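You operate a simulated robot arm through the tools that you are given. There is no shell and no other tool.

Carry out the task below with a simulated two-armed robot. There is one attempt and no reset: what you move stays moved.

TASK
Try the plug gauge in both bushes: good one to the black holder, tight one to the red bin.
Fine: stand the gauge back where it was. Set down upright: plug gauge.

It is judged by the outcome, as a careful person would: the job done as asked, and still so three seconds after it is handed in. It fails if anything else is knocked over, pushed out of place, dropped, spilled or broken.

THE ROBOT
Two 7-joint arms with two-finger parallel grippers on one trunk that stands fixed in place. Base frame: the origin is at the foot of the trunk, x ahead of it, y to its left, z up; the work surface is at about z = 870. Lengths are in mm, angles in degrees, forces in N, time in s.
The left shoulder is at [50, 209, 1171], the right one opposite. With the tool pointing down near the work surface each hand reaches from about 280 to 920 mm from the base axis, measured 20 degrees to its own side. Payload 4.4 kg a hand.
The tool frame of a hand sits at the grasp point between the pads (the TCP): z along the fingers, y along the line on which they close. The tips reach 23 mm beyond it. Largest opening 94 mm; finger width 38, thickness 10; the body of the gripper, 54 by 96 mm, starts 39 mm behind the TCP.
Orientation is that of the tool frame in the base frame, as a unit quaternion [w, x, y, z]. With the fingers straight down and closing along the base's y, the tool's x points along the base's -x, its y along +y and its z along -z.

THE INTERFACE
- The arms move only by the tool drive_tool. It takes "left_increments", "right_increments" or both (then of equal length, played together; a hand with none holds still); each is a list of rows, each a list of 3 entries, a list of its own where there are three numbers: the shift along the base's x, y, z in mm, then the turn, a rotation vector about the base's x, y, z in degrees, then the gripper command, from -1 (fully open) to 1 (shut), values between in proportion. In form: [[[x, y, z], [rx, ry, rz], fingers], ...]. A call has 1 to 20 rows; each row shifts and turns the commanded pose from where the row before left it. Each row takes 0.2 s and may step no farther than 50 mm and 8.6 degrees from the row before; otherwise, or with a gripper value out of range, the whole call is refused. A pose out of reach is approached as far as the arm can. The call stops where the force on the tool passes 40 N (or 10 N more than at its start, if that is more) or the arm is blocked; 0.2 s more then pass. Each finger travels about 108 mm/s and halts on what it meets, pressing with about 32 N; the grip force reading is that of the motor and also rises with nothing between the fingers. The clock runs only during rows and for 0.2 s after the last one: add rows that do not move to give the fingers time. It gives the time, the measured TCP pose, the force on the tool (base axes), the opening and the grip force at its end, in the units of the frame above (readings bear some noise), with the torque about the TCP (base axes, N m) and any sound that the robot's microphone picked up.
- Cameras (640 x 400 px; columns grow to the right, rows downward): "scene" is now at [137.5, -60.4, 1369.4]; the picture's right is [-0.63, -0.78, 0.00], its down [-0.36, 0.29, -0.89] and it looks along [0.69, -0.56, -0.46] (base axes); focal length 342 px, centre (320, 200). "left" rides on the left gripper at [86, -16, -75] in its tool frame; the picture's right is [0.18, 0.98, 0.00], its down [-0.58, 0.11, -0.81] and it looks along [-0.79, 0.15, 0.59] (tool axes); focal length 243 px, centre (320, 200). "right" rides on the right gripper at [86, 16, -75] in its tool frame; the picture's right is [-0.18, 0.98, 0.00], its down [-0.58, -0.11, -0.81] and it looks along [-0.79, -0.15, 0.59] (tool axes); focal length 243 px, centre (320, 200). There is no depth. A picture from a camera that has moved, and an enlarged one, comes with that camera's place and axes in the base frame and with its lens. The place of the scene camera against the robot may be out by one fixed shift of up to 25 mm in any direction.
- get_image(camera): a new picture of that camera. It takes no simulated time.
- raise_lower(by): slides the trunk up (or, below 0, down) by that many mm; the arms and the scene camera ride with it, the base frame stays. It gives what a move gives, with no picture.
- pan_tilt(pan, tilt): turns the head with the scene camera to pan (to the left, within 80 degrees either way) and tilt (down, from -29 to 69), counted from straight ahead of the robot. It gives what a move gives.
- close_up(camera, box): a new picture of the part [left, top, right, bottom] of that camera's present view, enlarged. It takes no simulated time.
- sign_off(): hands the job in; it is judged then, once.

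Places have to be worked out from the pictures, the camera data and where the tool is seen. Open the grippers and draw the arms clear of the work before you hand the job in, unless the task says otherwise.

The tools are called after ">>>" by a JSON object that holds its "method" and its "body". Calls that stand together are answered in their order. drive_tool: Moves the arms, as the interface text tells. Its arguments: {"type":"object","properties":{"left_increments":{"type":"array","items":{"type":"array"}},"right_increments":{"type":"array","items":{"type":"array"}}},"required":[]} The other tools are called the same way: raise_lower (by) moves the trunk up or down; pan_tilt (pan, tilt) turns the head that bears the scene camera; get_image (camera) takes a picture; close_up (camera, box) takes an enlarged picture of a part of a camera's view; sign_off () hands the job in.

At the start:

```text
time: 0.0
left_ee_pos: [502.3, -95.0, 1218.0]
left_tool_rot: [0.0, 0.0, 1.0, 0.0]
left_ft_force: [-0.6, -0.6, -0.1]
left_ft_torque: [0.0, -0.02, 0.0]
left_width: 93.9
left_finger_force: 0.1
right_ee_pos: [392.1, -480.9, 1203.4]
right_tool_rot: [0.0, -0.001, 1.0, 0.0]
right_ft_force: [-0.2, -0.2, 0.8]
right_ft_torque: [0.04, -0.01, -0.01]
right_width: 93.9
right_finger_force: 0.1
trunk travel left (down, up): [-250.0, 313.0]
head pan, tilt (commanded): [-39.1, 27.3]
```

scene: 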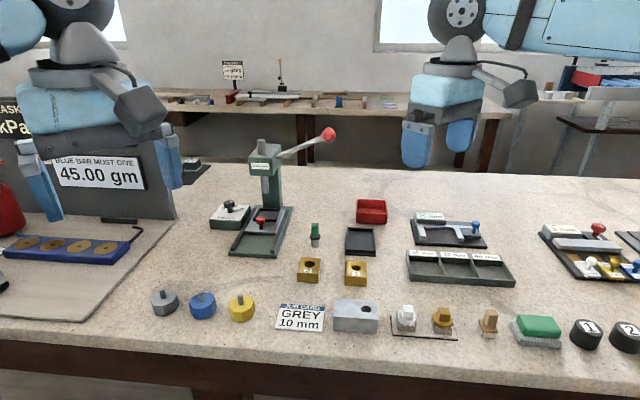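
right: 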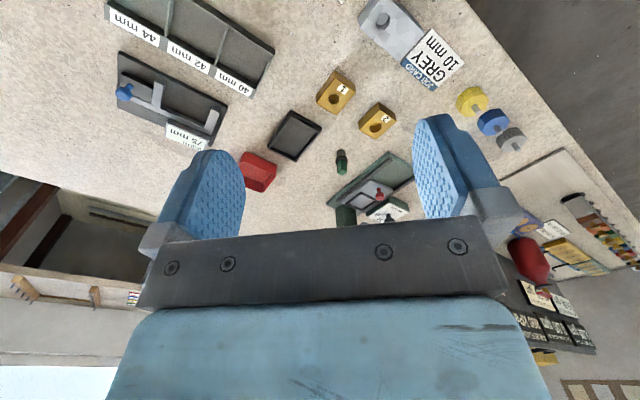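
left: 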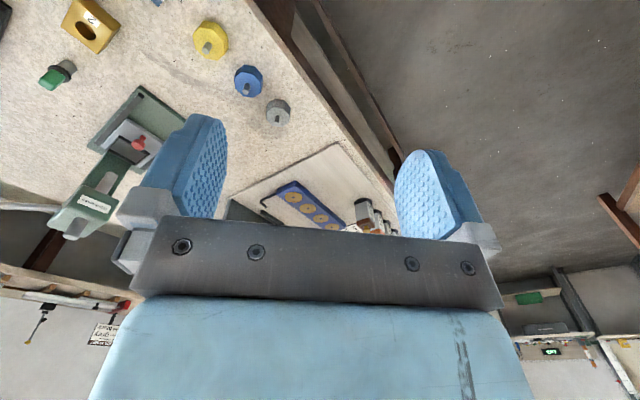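

I'll first look closely at the small items: the green-handled gauge, the two yellow bushes, the black tray and the red bin.

>>> {"method": "close_up", "body": {"camera": "scene", "box": [270, 180, 430, 300]}}

>>> {"method": "close_up", "body": {"camera": "right", "box": [220, 50, 440, 220]}}

>>> {"method": "close_up", "body": {"camera": "left", "box": [0, 0, 220, 140]}}

```text
3.33 times, centred on (350, 240) of scene
camera zoom: at [137.5, -60.4, 1369.4], right [-0.63, -0.78, 0.0], down [-0.36, 0.29, -0.89], along [0.69, -0.56, -0.46], focal length 1141 px, centre (220, 67)
```

zoom: 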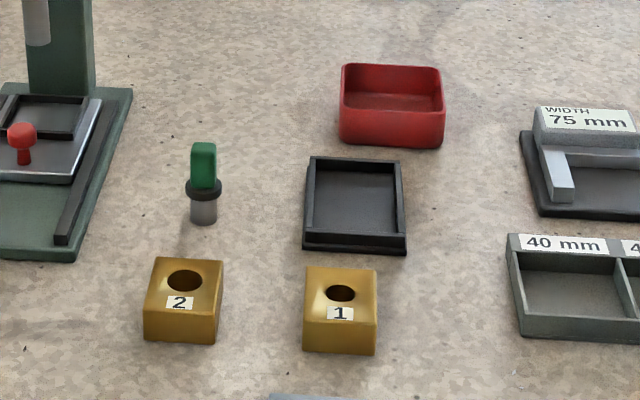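

```text
2.35 times, centred on (330, 135) of right
camera zoom: at [305.3, -464.7, 1278.6], right [0.18, 0.98, 0.0], down [0.58, -0.11, 0.81], along [0.79, -0.15, -0.59], focal length 571 px, centre (296, 353)
```

zoom: 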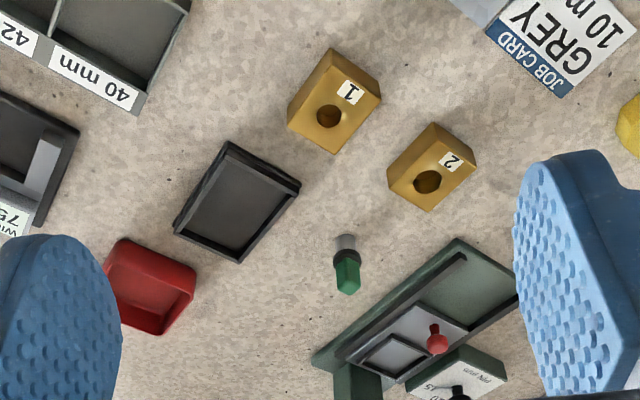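

```text
2.86 times, centred on (110, 70) of left
camera zoom: at [416.0, -110.8, 1292.4], right [-0.18, 0.98, 0.0], down [0.58, 0.11, 0.81], along [0.79, 0.15, -0.59], focal length 693 px, centre (920, 571)
```

zoom: 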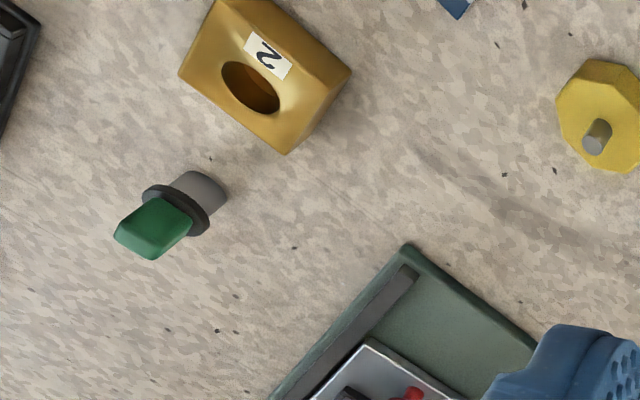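

The gauge is near (680, -487), with bush 1 near (529, -479), bush 2 near (599, -412), the holder near (614, -573) and the bin near (690, -690). The scene camera seems shifted by about (+21, -18). I'll bring the right hand lower for a nearer view.

>>> {"method": "drive_tool", "body": {"right_increments": [[[20, 0, -30], [0, 0, 0], -1], [[20, 0, -30], [0, 0, 0], -1], [[20, 0, -30], [0, 0, 0], -1], [[10, 0, -20], [0, 0, 0], -1], [[0, 0, 0], [0, 0, 0], -1]]}}

>>> {"method": "get_image", "body": {"camera": "right"}}

>>> {"method": "get_image", "body": {"camera": "scene"}}

```text
time: 1.2
left_ee_pos: [502.4, -95.0, 1218.8]
left_tool_rot: [0.002, -0.001, 1.0, 0.0]
left_ft_force: [-0.1, -0.1, 0.4]
left_ft_torque: [-0.01, -0.01, -0.02]
left_width: 94.0
left_finger_force: 0.0
right_ee_pos: [462.9, -481.6, 1095.8]
right_tool_rot: [0.0, 0.0, 1.0, -0.001]
right_ft_force: [-0.2, 0.4, -0.8]
right_ft_torque: [0.04, 0.02, 0.02]
right_width: 94.2
right_finger_force: 0.0
trunk travel left (down, up): [-250.0, 313.0]
head pan, tilt (commanded): [-39.1, 27.3]
```

```text
taken
camera right: at [376.2, -465.3, 1169.6], right [0.18, 0.98, 0.0], down [0.58, -0.11, 0.81], along [0.79, -0.15, -0.59], focal length 243 px, centre (320, 200)
```

right: 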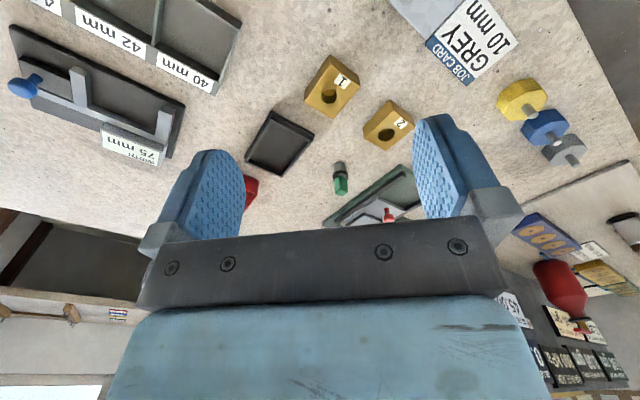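

```text
taken
camera scene: at [137.4, -60.2, 1369.4], right [-0.63, -0.78, 0.0], down [-0.36, 0.29, -0.89], along [0.69, -0.56, -0.46], focal length 342 px, centre (320, 200)
```

scene: 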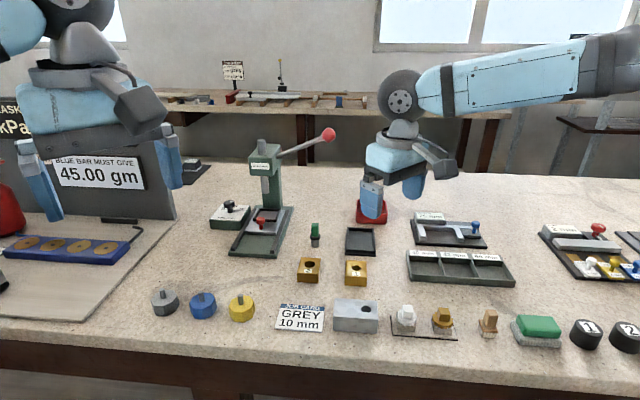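

The view is clear and the right hand tracks well. I'll move nearer, to about (590, -482, 1010), staying above everything, to measure the gauge, the bushes and the lever.

>>> {"method": "drive_tool", "body": {"right_increments": [[[30, 0, -20], [0, 0, 0], -1], [[30, 0, -20], [0, 0, 0], -1], [[30, 0, -20], [0, 0, 0], -1], [[30, 0, -20], [0, 0, 0], -1], [[0, 0, 0], [0, 0, 0], -1], [[0, 0, 0], [0, 0, 0], -1]]}}

>>> {"method": "get_image", "body": {"camera": "right"}}

>>> {"method": "get_image", "body": {"camera": "scene"}}

```text
time: 2.6
left_ee_pos: [503.4, -94.8, 1217.6]
left_tool_rot: [0.0, 0.0, 1.0, 0.0]
left_ft_force: [-0.1, -0.7, -0.8]
left_ft_torque: [0.02, 0.03, -0.02]
left_width: 94.1
left_finger_force: 0.0
right_ee_pos: [582.9, -481.8, 1016.1]
right_tool_rot: [0.0, 0.001, 1.0, 0.0]
right_ft_force: [0.1, 0.3, 1.4]
right_ft_torque: [0.0, -0.01, 0.01]
right_width: 94.1
right_finger_force: 0.0
trunk travel left (down, up): [-250.0, 313.0]
head pan, tilt (commanded): [-39.1, 27.3]
```

```text
taken
camera right: at [494.6, -465.9, 1089.9], right [0.18, 0.98, 0.0], down [0.58, -0.11, 0.81], along [0.79, -0.15, -0.59], focal length 243 px, centre (320, 200)
```

right: 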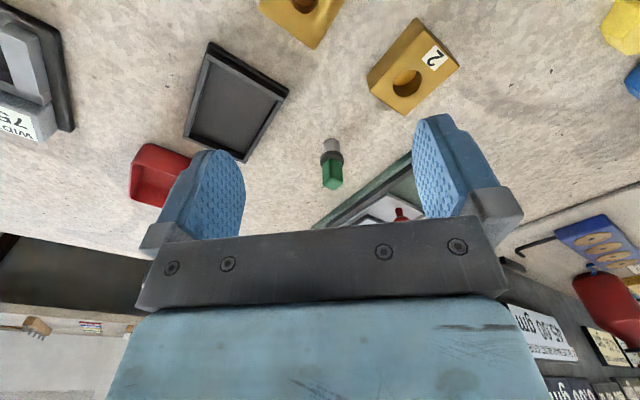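

```text
taken
camera scene: at [138.2, -60.4, 1369.3], right [-0.63, -0.78, 0.0], down [-0.36, 0.29, -0.89], along [0.69, -0.56, -0.46], focal length 342 px, centre (320, 200)
```

scene: 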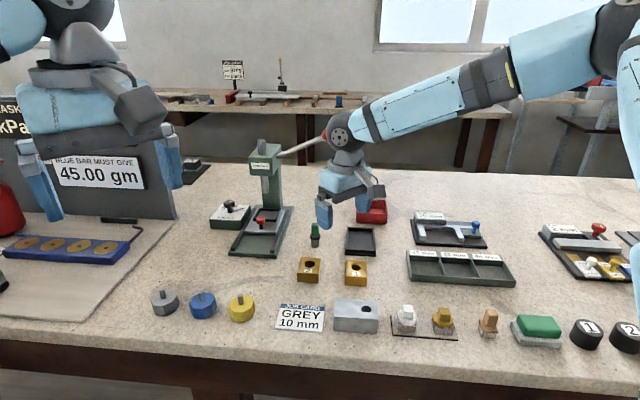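

The gauge shows clearly between the fingers. The press lever reaches out toward the gauge area, with its knob at roughly (717, -555, 1130), so before working there I'll turn the left hand to get a second view of it.

>>> {"method": "drive_tool", "body": {"left_increments": [[[0, 20, 10], [0, 0, -8], -1], [[0, 20, 10], [0, 0, -8], -1], [[0, 20, 10], [0, 0, -8], -1], [[0, 0, 0], [0, 0, -8], -1], [[0, 0, 0], [0, 0, -8], -1], [[0, 0, 0], [0, 0, 0], -1]]}}

>>> {"method": "get_image", "body": {"camera": "left"}}

>>> {"method": "close_up", "body": {"camera": "right", "box": [230, 0, 470, 220]}}

```text
time: 4.0
left_ee_pos: [502.2, -34.8, 1248.1]
left_tool_rot: [0.0, 0.342, 0.94, 0.0]
left_ft_force: [0.0, -0.4, 0.5]
left_ft_torque: [0.03, 0.01, 0.02]
left_width: 93.8
left_finger_force: 0.1
right_ee_pos: [579.9, -482.4, 1017.2]
right_tool_rot: [0.001, 0.0, 1.0, 0.0]
right_ft_force: [0.0, 0.3, -0.4]
right_ft_torque: [-0.01, 0.02, -0.02]
right_width: 94.1
right_finger_force: 0.1
trunk travel left (down, up): [-250.0, 313.0]
head pan, tilt (commanded): [-39.1, 27.3]
```

```text
taken
camera left: at [425.9, 8.1, 1322.2], right [0.49, 0.87, 0.0], down [0.51, -0.29, 0.81], along [0.7, -0.4, -0.59], focal length 243 px, centre (320, 200)
```

left: 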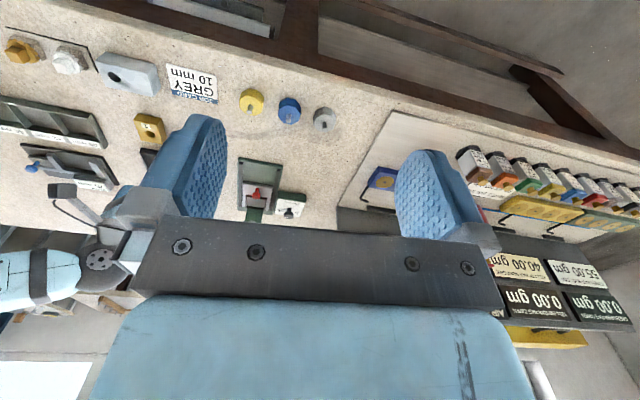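

```text
1.82 times, centred on (350, 110) of right
camera zoom: at [493.9, -466.1, 1090.3], right [0.18, 0.98, 0.0], down [0.58, -0.11, 0.81], along [0.79, -0.15, -0.59], focal length 441 px, centre (266, 364)
```

zoom: 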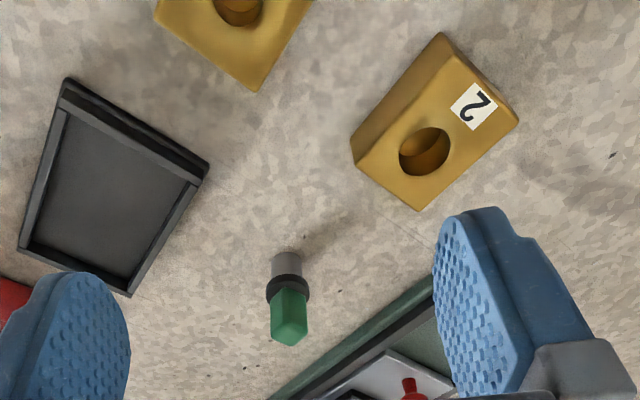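

The lever is hidden behind the left gripper in this view. I'll turn the left hand back about 12° so the knob should clear the finger.

>>> {"method": "drive_tool", "body": {"left_increments": [[[0, 0, 0], [0, 0, 7], -1], [[0, 0, 0], [0, 0, 7], -1], [[0, 0, 0], [0, 0, 0], -1]]}}

>>> {"method": "get_image", "body": {"camera": "left"}}

```text
time: 4.8
left_ee_pos: [503.1, -35.8, 1247.4]
left_tool_rot: [0.0, 0.224, 0.975, 0.001]
left_ft_force: [1.1, -0.6, -0.1]
left_ft_torque: [-0.02, -0.02, 0.0]
left_width: 93.9
left_finger_force: 0.1
right_ee_pos: [581.4, -481.7, 1015.9]
right_tool_rot: [0.0, 0.0, 1.0, 0.0]
right_ft_force: [-0.1, 0.4, -0.1]
right_ft_torque: [0.0, -0.02, -0.01]
right_width: 94.0
right_finger_force: 0.1
trunk travel left (down, up): [-250.0, 313.0]
head pan, tilt (commanded): [-39.1, 27.3]
```

```text
taken
camera left: at [417.8, -11.7, 1322.4], right [0.26, 0.96, 0.0], down [0.57, -0.16, 0.81], along [0.78, -0.21, -0.59], focal length 243 px, centre (320, 200)
```

left: 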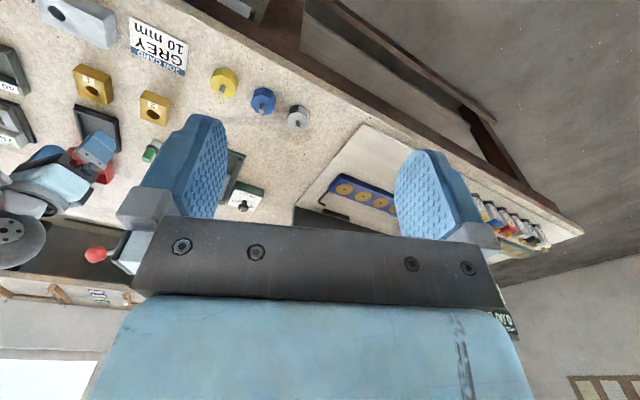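

The knob comes out near (749, -583, 1118), more than 100 mm from where the hand will work. Now I'll zoom in on the gauge to see how its handle is turned.

>>> {"method": "close_up", "body": {"camera": "right", "box": [305, 125, 361, 200]}}

>>> {"method": "close_up", "body": {"camera": "scene", "box": [295, 210, 340, 255]}}

```text
5.33 times, centred on (333, 162) of right
camera zoom: at [493.9, -465.9, 1090.3], right [0.18, 0.98, 0.0], down [0.58, -0.11, 0.81], along [0.79, -0.15, -0.59], focal length 1294 px, centre (251, 400)
```

zoom: 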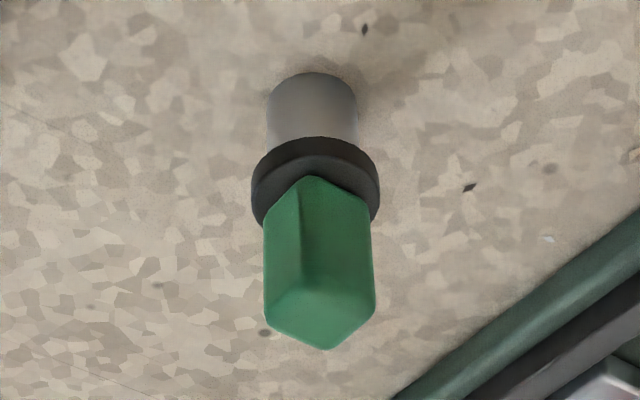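

```text
8.89 times, centred on (318, 232) of scene
camera zoom: at [137.5, -60.4, 1369.4], right [-0.63, -0.78, 0.0], down [-0.36, 0.29, -0.89], along [0.69, -0.56, -0.46], focal length 3042 px, centre (342, -89)
```

zoom: 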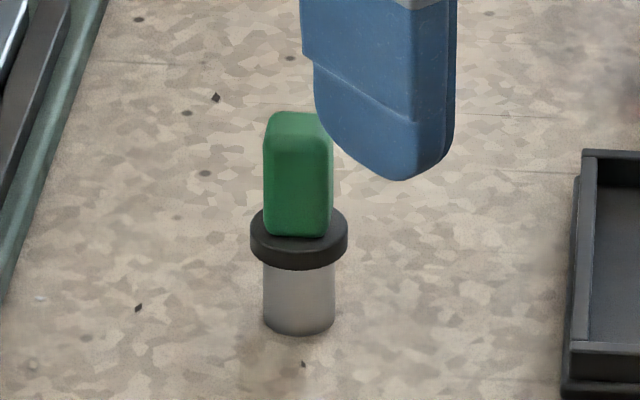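

The handle's flat faces line up with the bench, about -39° from the base axes. I'll turn the right tool by -39° so it closes along the bench's cross direction, and back off to look at both bushes.

>>> {"method": "drive_tool", "body": {"right_increments": [[[-12, 18, 3], [0, 0, -7.8], -1], [[-12, 18, 3], [0, 0, -7.8], -1], [[-12, 18, 3], [0, 0, -7.8], -1], [[-12, 18, 3], [0, 0, -7.8], -1], [[-12, 18, 3], [0, 0, -7.8], -1], [[0, 0, 0], [0, 0, 0], -1], [[0, 0, 0], [0, 0, 0], -1]]}}

>>> {"method": "get_image", "body": {"camera": "right"}}

>>> {"method": "close_up", "body": {"camera": "right", "box": [240, 60, 420, 180]}}

```text
time: 6.4
left_ee_pos: [503.0, -36.5, 1248.4]
left_tool_rot: [0.001, 0.226, 0.974, -0.001]
left_ft_force: [0.6, -0.5, -0.5]
left_ft_torque: [0.0, 0.03, -0.07]
left_width: 94.0
left_finger_force: 0.0
right_ee_pos: [521.7, -390.4, 1029.9]
right_tool_rot: [0.0, 0.334, 0.943, 0.0]
right_ft_force: [1.3, 0.1, -0.4]
right_ft_torque: [-0.02, -0.04, -0.02]
right_width: 93.9
right_finger_force: 0.1
trunk travel left (down, up): [-250.0, 313.0]
head pan, tilt (commanded): [-39.1, 27.3]
```

```text
taken
camera right: at [463.7, -323.8, 1104.1], right [0.76, 0.65, 0.0], down [0.38, -0.45, 0.81], along [0.52, -0.62, -0.59], focal length 243 px, centre (320, 200)
```

right: 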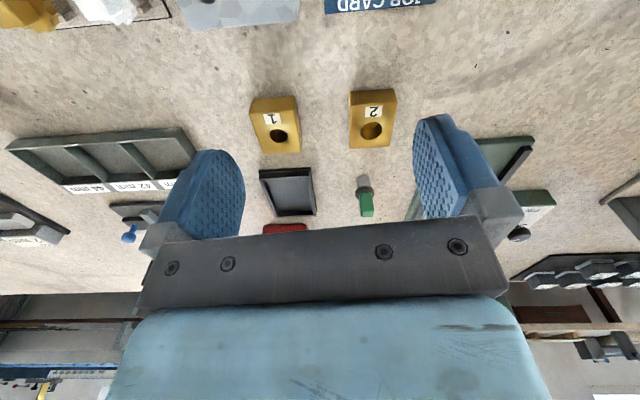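

```text
3.33 times, centred on (330, 120) of right
camera zoom: at [463.7, -323.8, 1104.1], right [0.76, 0.65, 0.0], down [0.38, -0.45, 0.81], along [0.52, -0.62, -0.59], focal length 809 px, centre (287, 467)
```

zoom: 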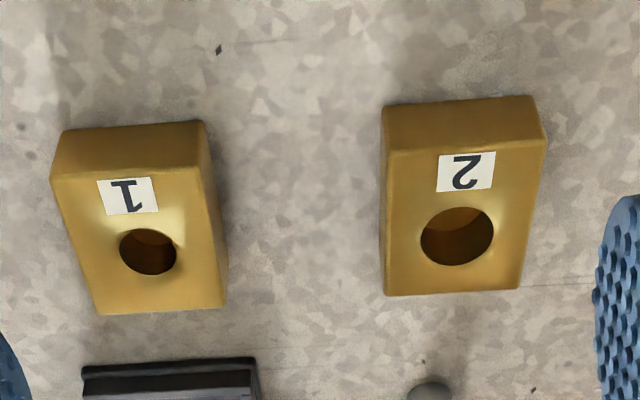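

Both bushes measure about 45 x 55 x 24 mm, turned to about -45°. Bush 1's hole centre is near (539, -482) and bush 2's is near (610, -413). Now I'll take close-ups of the gauge, the holder and the bin from this pose.

>>> {"method": "close_up", "body": {"camera": "right", "box": [340, 160, 400, 225]}}

>>> {"method": "close_up", "body": {"camera": "right", "box": [245, 150, 335, 240]}}

>>> {"method": "close_up", "body": {"camera": "right", "box": [345, 80, 405, 155]}}

>>> {"method": "close_up", "body": {"camera": "right", "box": [245, 90, 305, 160]}}

```text
6.15 times, centred on (370, 192) of right
camera zoom: at [463.7, -323.8, 1104.1], right [0.76, 0.65, 0.0], down [0.38, -0.45, 0.81], along [0.52, -0.62, -0.59], focal length 1493 px, centre (12, 246)
```

zoom: 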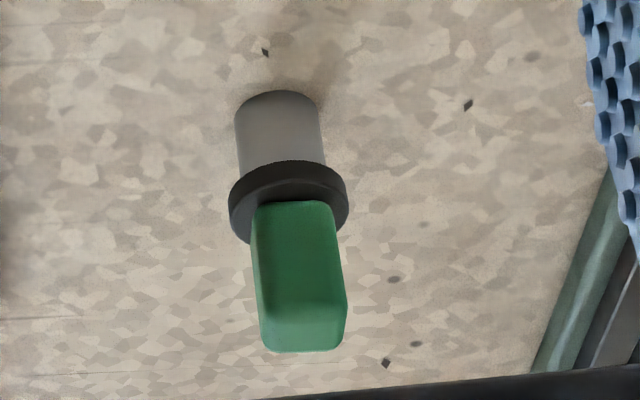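

```text
4.44 times, centred on (290, 195) of right
camera zoom: at [463.7, -323.8, 1104.1], right [0.76, 0.65, 0.0], down [0.38, -0.45, 0.81], along [0.52, -0.62, -0.59], focal length 1078 px, centre (453, 222)
```

zoom: 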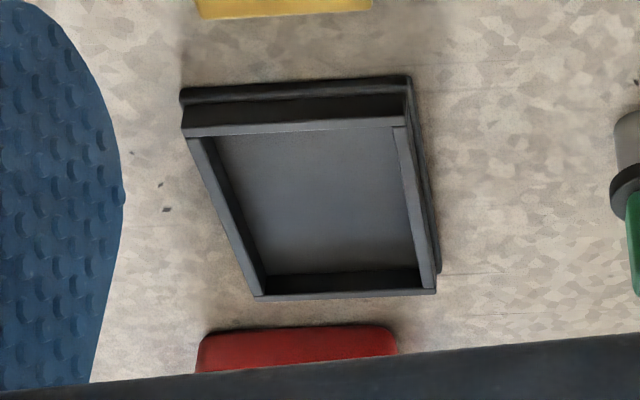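

```text
5.33 times, centred on (375, 118) of right
camera zoom: at [463.7, -323.8, 1104.1], right [0.76, 0.65, 0.0], down [0.38, -0.45, 0.81], along [0.52, -0.62, -0.59], focal length 1294 px, centre (27, 640)
```

zoom: 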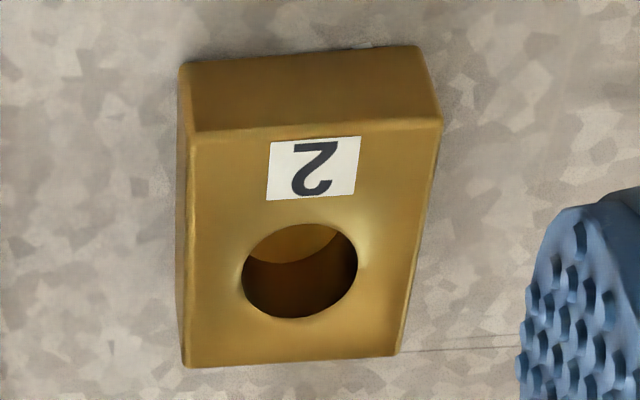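

```text
5.71 times, centred on (275, 125) of right
camera zoom: at [463.7, -323.8, 1104.1], right [0.76, 0.65, 0.0], down [0.38, -0.45, 0.81], along [0.52, -0.62, -0.59], focal length 1386 px, centre (577, 629)
```

zoom: 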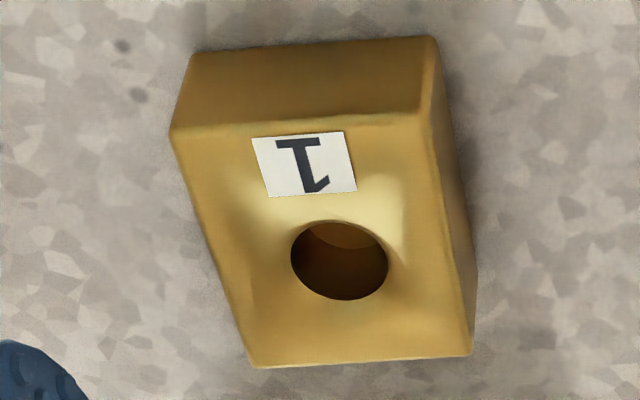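

The plug is about 20 mm across. Bush 2's hole looks like roughly 23 mm and bush 1's about 18.5 mm, but I'll test both. The gauge triangulates to about (686, -488) with its top at z of about 930 and its handle from 901 to 930, so I'll move above it and turn to -45°.

>>> {"method": "drive_tool", "body": {"right_increments": [[[32.8, -19.4, 0], [0, 0, -1.2], -1], [[32.8, -19.4, 0], [0, 0, -1.2], -1], [[32.8, -19.4, 0], [0, 0, -1.2], -1], [[32.8, -19.4, 0], [0, 0, -1.2], -1], [[32.8, -19.4, -15], [0, 0, -1.2], -1], [[0, 0, -15], [0, 0, 0], -1], [[0, 0, 0], [0, 0, 0], -1], [[0, 0, 0], [0, 0, 0], -1]]}}

>>> {"method": "get_image", "body": {"camera": "right"}}

>>> {"method": "get_image", "body": {"camera": "scene"}}

>>> {"method": "get_image", "body": {"camera": "left"}}

```text
time: 8.2
left_ee_pos: [503.0, -34.7, 1248.5]
left_tool_rot: [0.001, 0.225, 0.974, 0.0]
left_ft_force: [0.4, -0.5, -0.2]
left_ft_torque: [-0.01, 0.01, 0.03]
left_width: 94.1
left_finger_force: 0.0
right_ee_pos: [685.1, -488.1, 999.5]
right_tool_rot: [0.0, 0.382, 0.924, 0.0]
right_ft_force: [-0.7, 1.0, -0.8]
right_ft_torque: [-0.03, 0.02, 0.03]
right_width: 93.9
right_finger_force: 0.1
trunk travel left (down, up): [-250.0, 313.0]
head pan, tilt (commanded): [-39.1, 27.3]
```

```text
taken
camera right: at [635.8, -415.9, 1073.8], right [0.83, 0.56, 0.0], down [0.33, -0.49, 0.81], along [0.45, -0.67, -0.59], focal length 243 px, centre (320, 200)
```

right: 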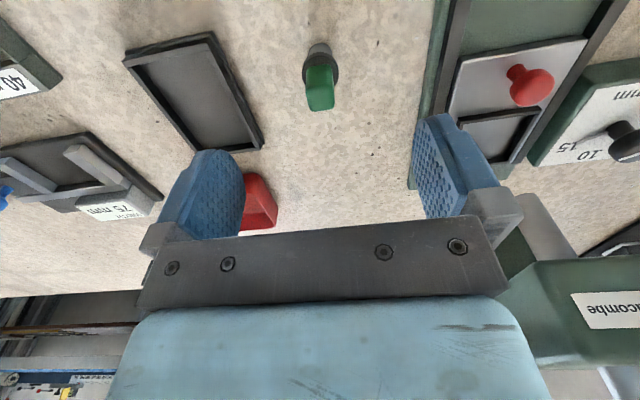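

```text
taken
camera scene: at [137.5, -60.5, 1369.4], right [-0.63, -0.78, 0.0], down [-0.36, 0.29, -0.89], along [0.69, -0.56, -0.46], focal length 342 px, centre (320, 200)
```

scene: 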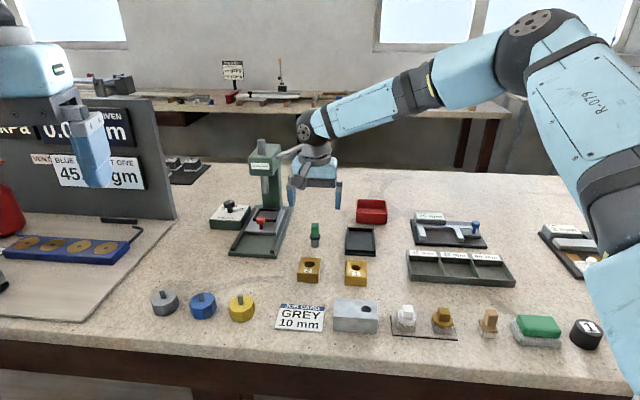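

```text
taken
camera left: at [417.8, -11.8, 1322.4], right [0.27, 0.96, 0.0], down [0.57, -0.16, 0.81], along [0.78, -0.21, -0.59], focal length 243 px, centre (320, 200)
```

left: 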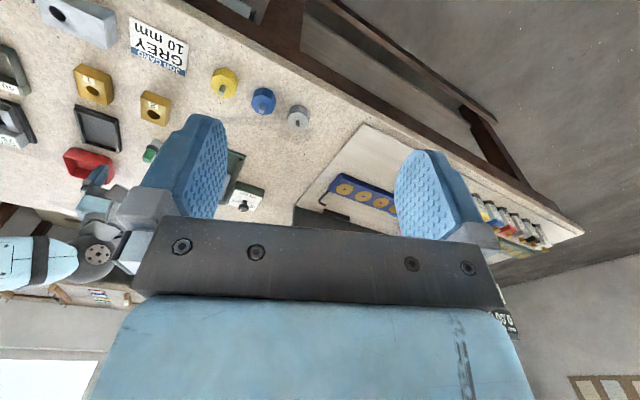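

The hand sits above the gauge with no contact. I'll zoom in to check that the gauge is centred under the grasp point and turned to match the fingers.

>>> {"method": "close_up", "body": {"camera": "right", "box": [280, 30, 360, 120]}}

```text
4.44 times, centred on (320, 75) of right
camera zoom: at [635.8, -415.9, 1073.8], right [0.83, 0.56, 0.0], down [0.33, -0.49, 0.81], along [0.45, -0.67, -0.59], focal length 1078 px, centre (320, 756)
```

zoom: 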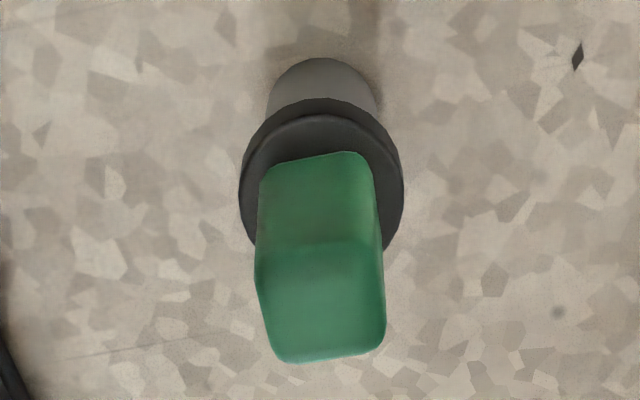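

The handle is 16 x 16 mm, centred within about 1 mm of the tool, and its faces match the fingers. I'll descend to z of about 928, with the tips just above the collar, and close gently.

>>> {"method": "drive_tool", "body": {"right_increments": [[[0, 0.4, -20], [0, 0, 0], -1], [[0, 0.3, -20], [0, 0, 0], -1], [[0, 0, -20], [0, 0, 0], -1], [[0, 0, -11], [0, 0, 0], -1], [[0, 0, 0], [0, 0, 0], -1], [[0, 0, 0], [0, 0, 0], 0.4], [[0, 0, 0], [0, 0, 0], 0.4], [[0, 0, 0], [0, 0, 0], 0.4]]}}

>>> {"method": "get_image", "body": {"camera": "right"}}

>>> {"method": "close_up", "body": {"camera": "scene", "box": [270, 160, 370, 270]}}

```text
time: 10.0
left_ee_pos: [502.5, -35.0, 1249.0]
left_tool_rot: [0.0, 0.225, 0.974, 0.0]
left_ft_force: [-0.4, 0.6, -0.8]
left_ft_torque: [-0.01, 0.02, 0.0]
left_width: 94.1
left_finger_force: 0.2
right_ee_pos: [686.8, -487.0, 930.8]
right_tool_rot: [-0.001, 0.383, 0.924, 0.0]
right_ft_force: [-1.0, 0.1, 0.5]
right_ft_torque: [0.0, 0.02, -0.01]
right_width: 28.3
right_finger_force: 0.0
trunk travel left (down, up): [-250.0, 313.0]
head pan, tilt (commanded): [-39.1, 27.3]
```

```text
taken
camera right: at [636.5, -415.9, 1003.3], right [0.83, 0.56, 0.0], down [0.33, -0.49, 0.81], along [0.45, -0.67, -0.59], focal length 243 px, centre (320, 200)
```

right: 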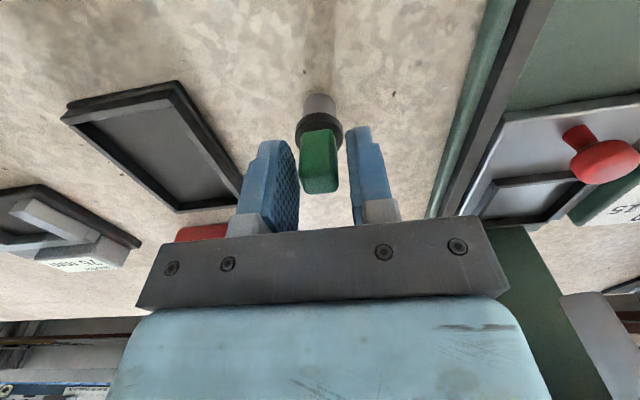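

```text
3.64 times, centred on (320, 215) of scene
camera zoom: at [137.6, -60.4, 1369.4], right [-0.63, -0.78, 0.0], down [-0.36, 0.29, -0.89], along [0.69, -0.56, -0.46], focal length 1244 px, centre (320, 146)
```

zoom: 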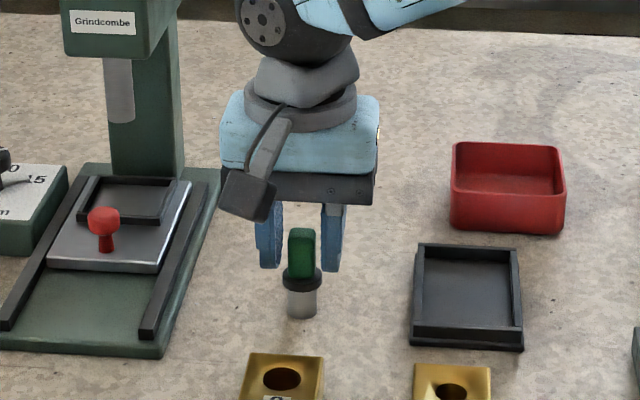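

The handle is centred between the fingers, with about 6 mm free each side. I'll close the grip now.

>>> {"method": "drive_tool", "body": {"right_increments": [[[0, 0, 0], [0, 0, 0], 0.6], [[0, 0, 0], [0, 0, 0], 1], [[0, 0, 0], [0, 0, 0], 1], [[0, 0, 0], [0, 0, 0], 1]]}}

>>> {"method": "get_image", "body": {"camera": "right"}}

```text
time: 11.0
left_ee_pos: [502.2, -35.7, 1248.4]
left_tool_rot: [0.0, 0.225, 0.974, 0.0]
left_ft_force: [-0.6, -0.5, 0.4]
left_ft_torque: [0.0, -0.03, -0.04]
left_width: 94.1
left_finger_force: 0.0
right_ee_pos: [686.6, -488.1, 930.1]
right_tool_rot: [0.0, 0.382, 0.924, 0.001]
right_ft_force: [-0.2, -0.3, 0.9]
right_ft_torque: [0.01, 0.05, -0.02]
right_width: 17.5
right_finger_force: 32.4
trunk travel left (down, up): [-250.0, 313.0]
head pan, tilt (commanded): [-39.1, 27.3]
```

```text
taken
camera right: at [636.4, -415.9, 1003.4], right [0.83, 0.56, 0.0], down [0.33, -0.49, 0.81], along [0.45, -0.67, -0.59], focal length 243 px, centre (320, 200)
```

right: 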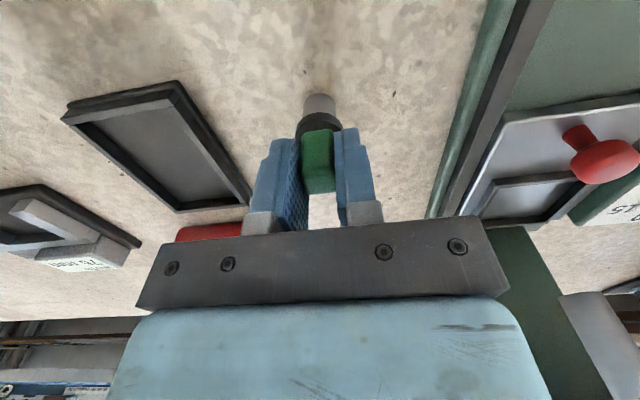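

Gripped at 17.5 mm with 32 N. I'll lift the gauge about 50 mm and carry it over bush 2's hole, still well above it, then check the alignment.

>>> {"method": "drive_tool", "body": {"right_increments": [[[0, 0, 15], [0, 0, 0], 1], [[0, 0, 20], [0, 0, 0], 1], [[0, 0, 15], [0, 0, 0], 1], [[-20, 20, 0], [0, 0, 0], 1], [[-25, 25, 0], [0, 0, 0], 1], [[-20, 20, 0], [0, 0, 0], 1], [[-9.8, 8.8, 0], [0, 0, 0], 1], [[0, 0, 0], [0, 0, 0], 1], [[0, 0, 0], [0, 0, 0], 1]]}}

>>> {"method": "get_image", "body": {"camera": "right"}}

>>> {"method": "close_up", "body": {"camera": "right", "box": [260, 40, 380, 180]}}

>>> {"method": "close_up", "body": {"camera": "scene", "box": [260, 190, 380, 300]}}

```text
time: 13.0
left_ee_pos: [504.0, -34.3, 1249.0]
left_tool_rot: [0.0, 0.225, 0.974, -0.001]
left_ft_force: [-0.4, -0.1, 0.7]
left_ft_torque: [0.0, -0.01, 0.02]
left_width: 94.3
left_finger_force: 0.1
right_ee_pos: [613.0, -412.9, 978.3]
right_tool_rot: [0.0, 0.384, 0.924, 0.0]
right_ft_force: [-0.4, 0.5, -0.9]
right_ft_torque: [0.0, -0.04, 0.03]
right_width: 17.8
right_finger_force: 32.1
trunk travel left (down, up): [-250.0, 313.0]
head pan, tilt (commanded): [-39.1, 27.3]
```

```text
taken
camera right: at [562.4, -341.2, 1052.8], right [0.83, 0.56, 0.0], down [0.33, -0.49, 0.81], along [0.45, -0.67, -0.59], focal length 243 px, centre (320, 200)
```

right: 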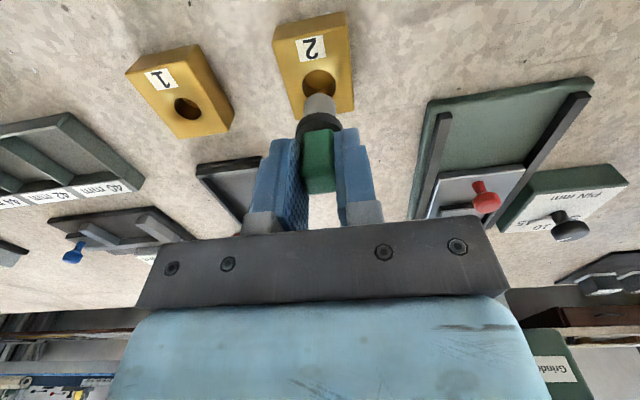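

```text
2.86 times, centred on (320, 110) of right
camera zoom: at [562.4, -341.2, 1052.8], right [0.83, 0.56, 0.0], down [0.33, -0.49, 0.81], along [0.45, -0.67, -0.59], focal length 693 px, centre (320, 457)
```

zoom: 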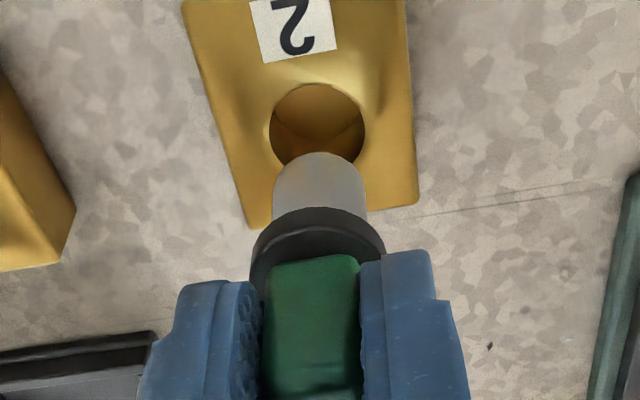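

```text
3.64 times, centred on (320, 245) of scene
camera zoom: at [137.6, -60.4, 1369.4], right [-0.63, -0.78, 0.0], down [-0.36, 0.29, -0.89], along [0.69, -0.56, -0.46], focal length 1244 px, centre (320, 36)
```

zoom: 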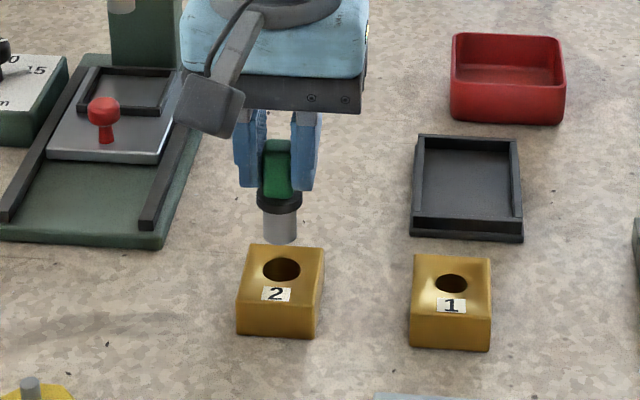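

The plug's axis reads (611.3, -413.0) against a hole centre of about (610.5, -413.2), so I'll nudge it by (-0.8, -0.3). Then I'll lower it to just above the bush top and look again.

>>> {"method": "drive_tool", "body": {"right_increments": [[[-0.8, -0.3, -8], [0, 0, 0], 1], [[0, 0, -8], [0, 0, 0], 1], [[0, 0, -6], [0, 0, 0], 1], [[0, 0, 0], [0, 0, 0], 1], [[0, 0, 0], [0, 0, 0], 1]]}}

>>> {"method": "close_up", "body": {"camera": "right", "box": [260, 40, 380, 180]}}

>>> {"method": "close_up", "body": {"camera": "scene", "box": [280, 220, 340, 290]}}

```text
time: 14.2
left_ee_pos: [503.5, -34.7, 1247.3]
left_tool_rot: [0.0, 0.225, 0.974, 0.0]
left_ft_force: [-0.7, -0.8, -0.4]
left_ft_torque: [0.02, -0.01, -0.05]
left_width: 94.0
left_finger_force: 0.1
right_ee_pos: [612.4, -414.4, 955.6]
right_tool_rot: [0.0, 0.384, 0.923, 0.001]
right_ft_force: [0.1, -0.9, -1.3]
right_ft_torque: [0.04, -0.02, -0.02]
right_width: 17.4
right_finger_force: 32.3
trunk travel left (down, up): [-250.0, 313.0]
head pan, tilt (commanded): [-39.1, 27.3]
```

```text
2.86 times, centred on (320, 110) of right
camera zoom: at [561.5, -341.6, 1029.8], right [0.83, 0.56, 0.0], down [0.33, -0.49, 0.81], along [0.45, -0.67, -0.59], focal length 693 px, centre (320, 457)
```

zoom: 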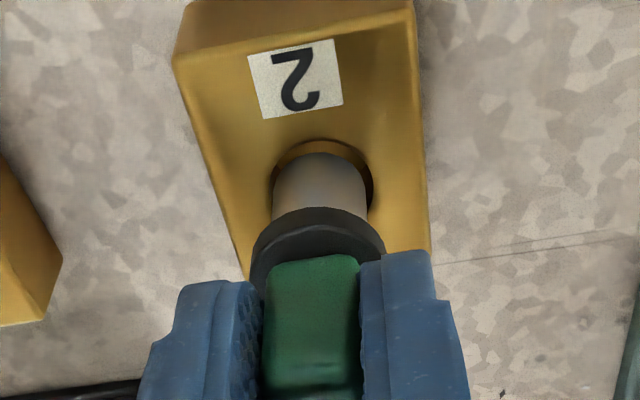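

```text
5.71 times, centred on (310, 255) of scene
camera zoom: at [137.7, -60.5, 1369.3], right [-0.63, -0.78, 0.0], down [-0.36, 0.29, -0.89], along [0.69, -0.56, -0.46], focal length 1956 px, centre (377, -114)
```

zoom: 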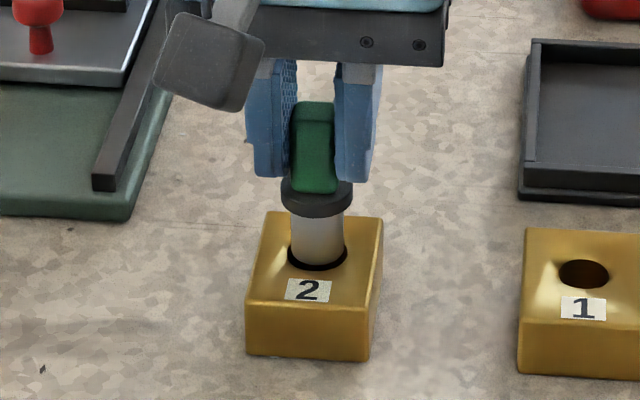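

The plug now sits visibly centred over the hole, just above the bush top. I'll lower it slowly in 2 mm steps and watch the force.

>>> {"method": "drive_tool", "body": {"right_increments": [[[0.2, 0.1, -2], [0, 0, 0], 1], [[0, 0, -2], [0, 0, 0], 1], [[0, 0, -2], [0, 0, 0], 1], [[0, 0, -2], [0, 0, 0], 1], [[0, 0, 0], [0, 0, 0], 1]]}}

>>> {"method": "close_up", "body": {"camera": "right", "box": [260, 40, 380, 180]}}

```text
time: 15.4
left_ee_pos: [503.2, -34.7, 1247.7]
left_tool_rot: [0.0, 0.225, 0.974, 0.0]
left_ft_force: [0.7, -0.1, -0.4]
left_ft_torque: [0.02, -0.01, -0.04]
left_width: 93.8
left_finger_force: 0.1
right_ee_pos: [609.0, -412.8, 948.4]
right_tool_rot: [-0.001, 0.383, 0.924, 0.0]
right_ft_force: [0.2, -0.3, -1.0]
right_ft_torque: [-0.02, -0.02, -0.04]
right_width: 17.7
right_finger_force: 31.9
trunk travel left (down, up): [-250.0, 313.0]
head pan, tilt (commanded): [-39.1, 27.3]
```

```text
2.86 times, centred on (320, 110) of right
camera zoom: at [560.8, -340.9, 1022.2], right [0.83, 0.56, 0.0], down [0.33, -0.49, 0.81], along [0.45, -0.67, -0.59], focal length 693 px, centre (320, 457)
```

zoom: 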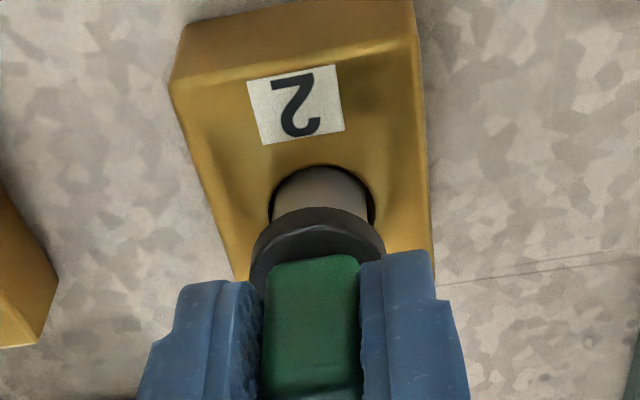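

The plug is about 5 mm into bush 2 with no resistance. I'll go on down to confirm it passes freely.

>>> {"method": "drive_tool", "body": {"right_increments": [[[0, 0, -3], [0, 0, 0], 1], [[0, 0, -3], [0, 0, 0], 1], [[0, 0, -3], [0, 0, 0], 1], [[0, 0, -3], [0, 0, 0], 1], [[0, 0, -2], [0, 0, 0], 1], [[0, 0, 0], [0, 0, 0], 1]]}}

>>> {"method": "close_up", "body": {"camera": "right", "box": [260, 40, 380, 180]}}

>>> {"method": "close_up", "body": {"camera": "scene", "box": [280, 220, 340, 290]}}

```text
time: 16.8
left_ee_pos: [502.8, -36.0, 1248.2]
left_tool_rot: [0.001, 0.226, 0.974, 0.0]
left_ft_force: [0.8, 0.8, 1.1]
left_ft_torque: [0.02, -0.01, 0.0]
left_width: 93.9
left_finger_force: 0.2
right_ee_pos: [611.2, -412.2, 936.1]
right_tool_rot: [0.0, 0.384, 0.924, 0.0]
right_ft_force: [1.1, -1.9, 2.6]
right_ft_torque: [-0.11, 0.0, 0.02]
right_width: 17.5
right_finger_force: 32.1
trunk travel left (down, up): [-250.0, 313.0]
head pan, tilt (commanded): [-39.1, 27.3]
```

```text
2.86 times, centred on (320, 110) of right
camera zoom: at [560.8, -340.8, 1009.3], right [0.83, 0.56, 0.0], down [0.33, -0.49, 0.81], along [0.46, -0.67, -0.59], focal length 693 px, centre (320, 457)
```

zoom: 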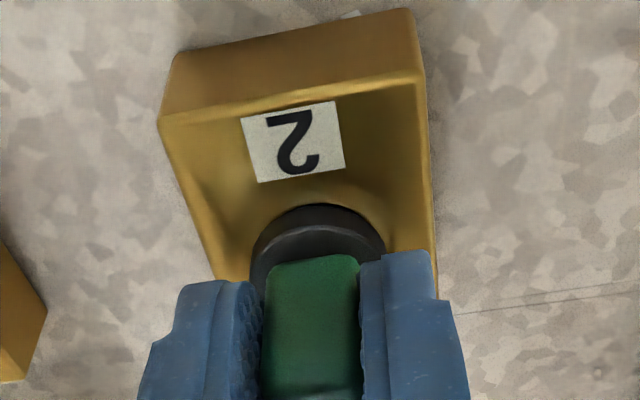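

```text
5.71 times, centred on (310, 255) of scene
camera zoom: at [137.3, -60.4, 1369.5], right [-0.63, -0.78, 0.0], down [-0.36, 0.29, -0.89], along [0.69, -0.56, -0.46], focal length 1956 px, centre (377, -114)
```

zoom: 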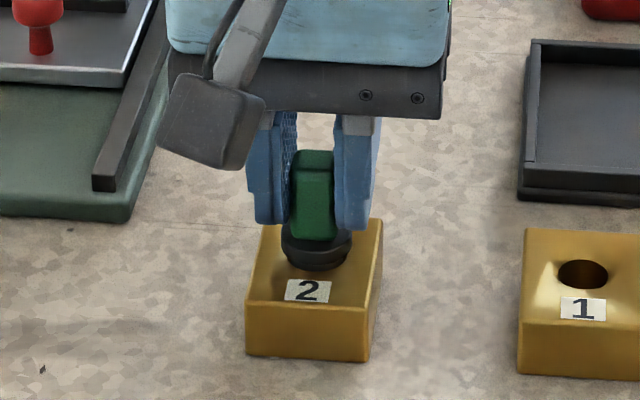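

The plug went fully into bush 2 with only 2-3 N, and the collar is at the bush face, so bush 2 fits. I'll draw it straight up and out.

>>> {"method": "drive_tool", "body": {"right_increments": [[[0, 0, 4], [0, 0, 0], 1], [[0, 0, 6], [0, 0, 0], 1], [[0, 0, 8], [0, 0, 0], 1], [[0, 0, 10], [0, 0, 0], 1], [[0, 0, 16], [0, 0, 0], 1], [[0, 0, 0], [0, 0, 0], 1]]}}

>>> {"method": "get_image", "body": {"camera": "right"}}

>>> {"method": "close_up", "body": {"camera": "scene", "box": [260, 190, 380, 300]}}

```text
time: 18.2
left_ee_pos: [503.4, -34.7, 1247.7]
left_tool_rot: [0.0, 0.225, 0.974, 0.0]
left_ft_force: [0.1, -0.3, 0.0]
left_ft_torque: [-0.02, 0.01, 0.0]
left_width: 93.9
left_finger_force: 0.0
right_ee_pos: [611.3, -412.6, 977.1]
right_tool_rot: [0.0, 0.383, 0.924, -0.001]
right_ft_force: [0.8, -0.6, -1.9]
right_ft_torque: [0.0, 0.03, 0.02]
right_width: 17.7
right_finger_force: 31.7
trunk travel left (down, up): [-250.0, 313.0]
head pan, tilt (commanded): [-39.1, 27.3]
```

```text
taken
camera right: at [560.9, -341.0, 1051.6], right [0.83, 0.56, 0.0], down [0.33, -0.49, 0.81], along [0.45, -0.67, -0.59], focal length 243 px, centre (320, 200)
```

right: 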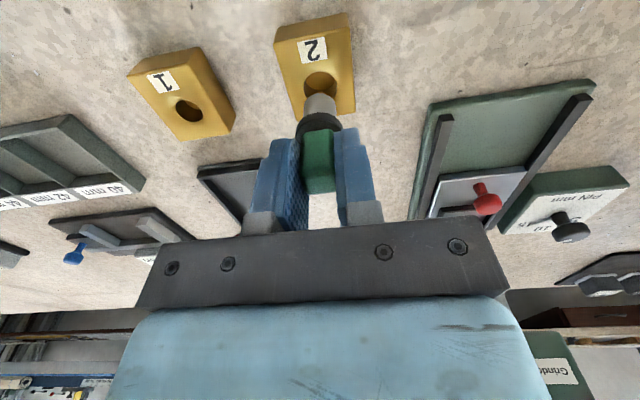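

```text
3.64 times, centred on (320, 245) of scene
camera zoom: at [138.0, -60.7, 1369.3], right [-0.63, -0.78, 0.0], down [-0.36, 0.29, -0.89], along [0.69, -0.56, -0.46], focal length 1244 px, centre (320, 36)
```

zoom: 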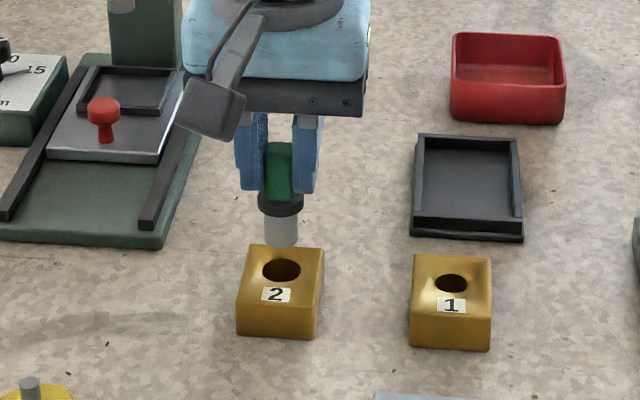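

Bush 2 hasn't moved. Next I'll carry the gauge over bush 1's hole near (539, -482).

>>> {"method": "drive_tool", "body": {"right_increments": [[[-18, -17.5, 0], [0, 0, 0], 1], [[-25, -25, 0], [0, 0, 0], 1], [[-20, -20, 0], [0, 0, 0], 1], [[-7.8, -6.7, 0], [0, 0, 0], 1], [[0, 0, 0], [0, 0, 0], 1], [[0, 0, 0], [0, 0, 0], 1]]}}

>>> {"method": "close_up", "body": {"camera": "right", "box": [260, 40, 380, 180]}}

>>> {"method": "close_up", "body": {"camera": "scene", "box": [300, 190, 420, 300]}}

```text
time: 19.6
left_ee_pos: [504.3, -36.0, 1248.5]
left_tool_rot: [0.001, 0.225, 0.974, -0.001]
left_ft_force: [-0.8, 0.7, -0.6]
left_ft_torque: [0.01, 0.0, 0.0]
left_width: 94.1
left_finger_force: 0.1
right_ee_pos: [539.6, -481.7, 976.9]
right_tool_rot: [0.0, 0.382, 0.924, 0.0]
right_ft_force: [-0.2, 0.9, -1.8]
right_ft_torque: [0.01, 0.0, 0.01]
right_width: 17.4
right_finger_force: 31.7
trunk travel left (down, up): [-250.0, 313.0]
head pan, tilt (commanded): [-39.1, 27.3]
```

```text
2.86 times, centred on (320, 110) of right
camera zoom: at [489.7, -409.5, 1052.2], right [0.83, 0.56, 0.0], down [0.33, -0.49, 0.81], along [0.45, -0.67, -0.59], focal length 693 px, centre (320, 457)
```

zoom: 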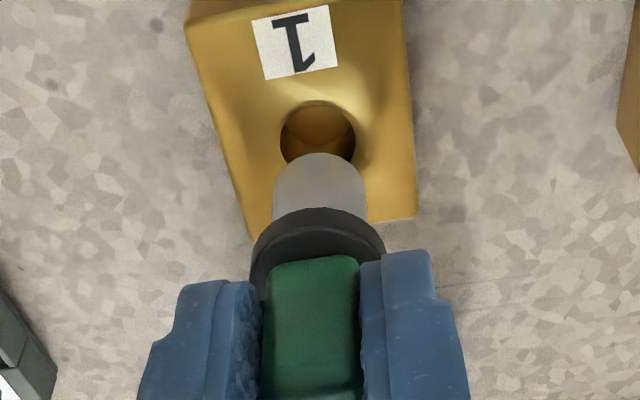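

```text
3.64 times, centred on (360, 245) of scene
camera zoom: at [137.6, -60.6, 1369.4], right [-0.63, -0.78, 0.0], down [-0.36, 0.29, -0.89], along [0.69, -0.56, -0.46], focal length 1244 px, centre (174, 36)
```

zoom: 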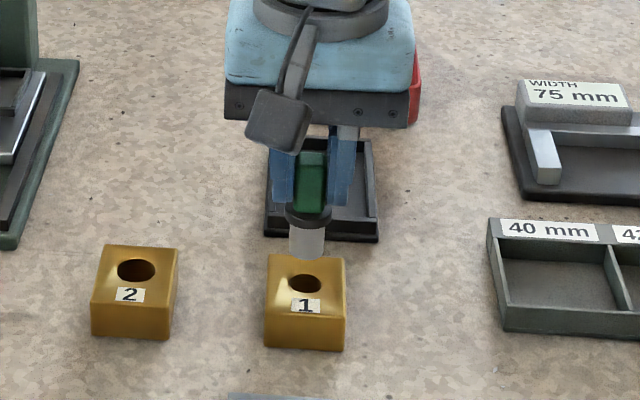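

The plug reads (538.6, -481.3) against the hole at about (538.8, -482.4), and the 20 mm plug looks wider than the roughly 18 mm hole. I'll correct by (0, -1) and lower to just above the face.

>>> {"method": "drive_tool", "body": {"right_increments": [[[0, -1, -8], [0, 0, 0], 1], [[0, 0, -8], [0, 0, 0], 1], [[0, 0, -5], [0, 0, 0], 1], [[0, 0, 0], [0, 0, 0], 1], [[0, 0, 0], [0, 0, 0], 1]]}}

>>> {"method": "close_up", "body": {"camera": "right", "box": [260, 40, 380, 180]}}

>>> {"method": "close_up", "body": {"camera": "scene", "box": [325, 220, 385, 290]}}

```text
time: 20.8
left_ee_pos: [502.2, -35.0, 1249.0]
left_tool_rot: [0.0, 0.225, 0.974, -0.001]
left_ft_force: [-0.1, 0.1, 0.4]
left_ft_torque: [0.02, -0.01, -0.01]
left_width: 94.2
left_finger_force: 0.0
right_ee_pos: [539.7, -481.1, 956.3]
right_tool_rot: [0.0, 0.383, 0.924, 0.0]
right_ft_force: [0.2, 0.3, -1.3]
right_ft_torque: [0.02, 0.05, -0.02]
right_width: 17.4
right_finger_force: 31.9
trunk travel left (down, up): [-250.0, 313.0]
head pan, tilt (commanded): [-39.1, 27.3]
```

```text
2.86 times, centred on (320, 110) of right
camera zoom: at [489.5, -409.9, 1031.8], right [0.83, 0.56, 0.0], down [0.33, -0.49, 0.81], along [0.45, -0.67, -0.59], focal length 693 px, centre (320, 457)
```

zoom: 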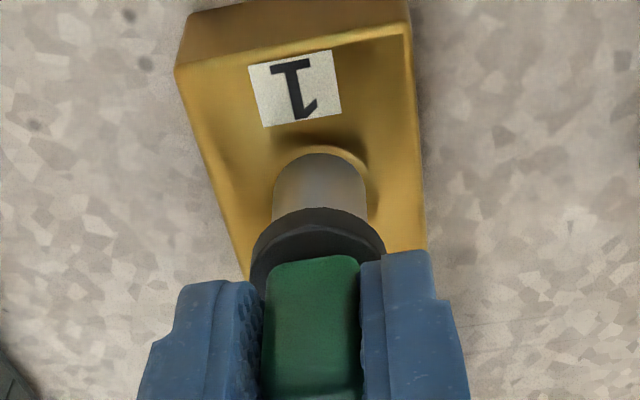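

```text
5.71 times, centred on (355, 255) of scene
camera zoom: at [137.7, -60.5, 1369.4], right [-0.63, -0.78, 0.0], down [-0.36, 0.29, -0.89], along [0.69, -0.56, -0.46], focal length 1956 px, centre (120, -114)
```

zoom: 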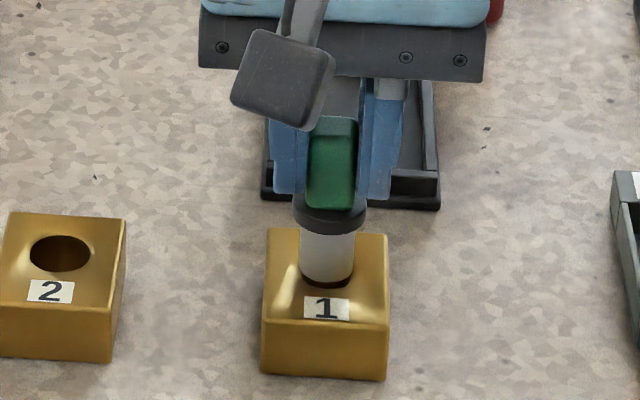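

The plug covers the hole completely and sits a few mm above the face. I'll lower it gently in small steps to feel for contact.

>>> {"method": "drive_tool", "body": {"right_increments": [[[0, 0, -1.5], [0, 0, 0], 1], [[0, 0, -1.5], [0, 0, 0], 1], [[0, 0, -1], [0, 0, 0], 1], [[0, 0, 0], [0, 0, 0], 1]]}}

```text
time: 21.8
left_ee_pos: [502.4, -33.8, 1248.4]
left_tool_rot: [0.001, 0.225, 0.974, 0.0]
left_ft_force: [-0.6, -0.1, -0.5]
left_ft_torque: [0.02, 0.04, -0.02]
left_width: 93.8
left_finger_force: 0.0
right_ee_pos: [539.2, -483.0, 955.8]
right_tool_rot: [0.002, 0.383, 0.924, -0.001]
right_ft_force: [2.4, -0.5, 14.5]
right_ft_torque: [-0.01, -0.04, -0.02]
right_width: 17.8
right_finger_force: 32.0
trunk travel left (down, up): [-250.0, 313.0]
head pan, tilt (commanded): [-39.1, 27.3]
```

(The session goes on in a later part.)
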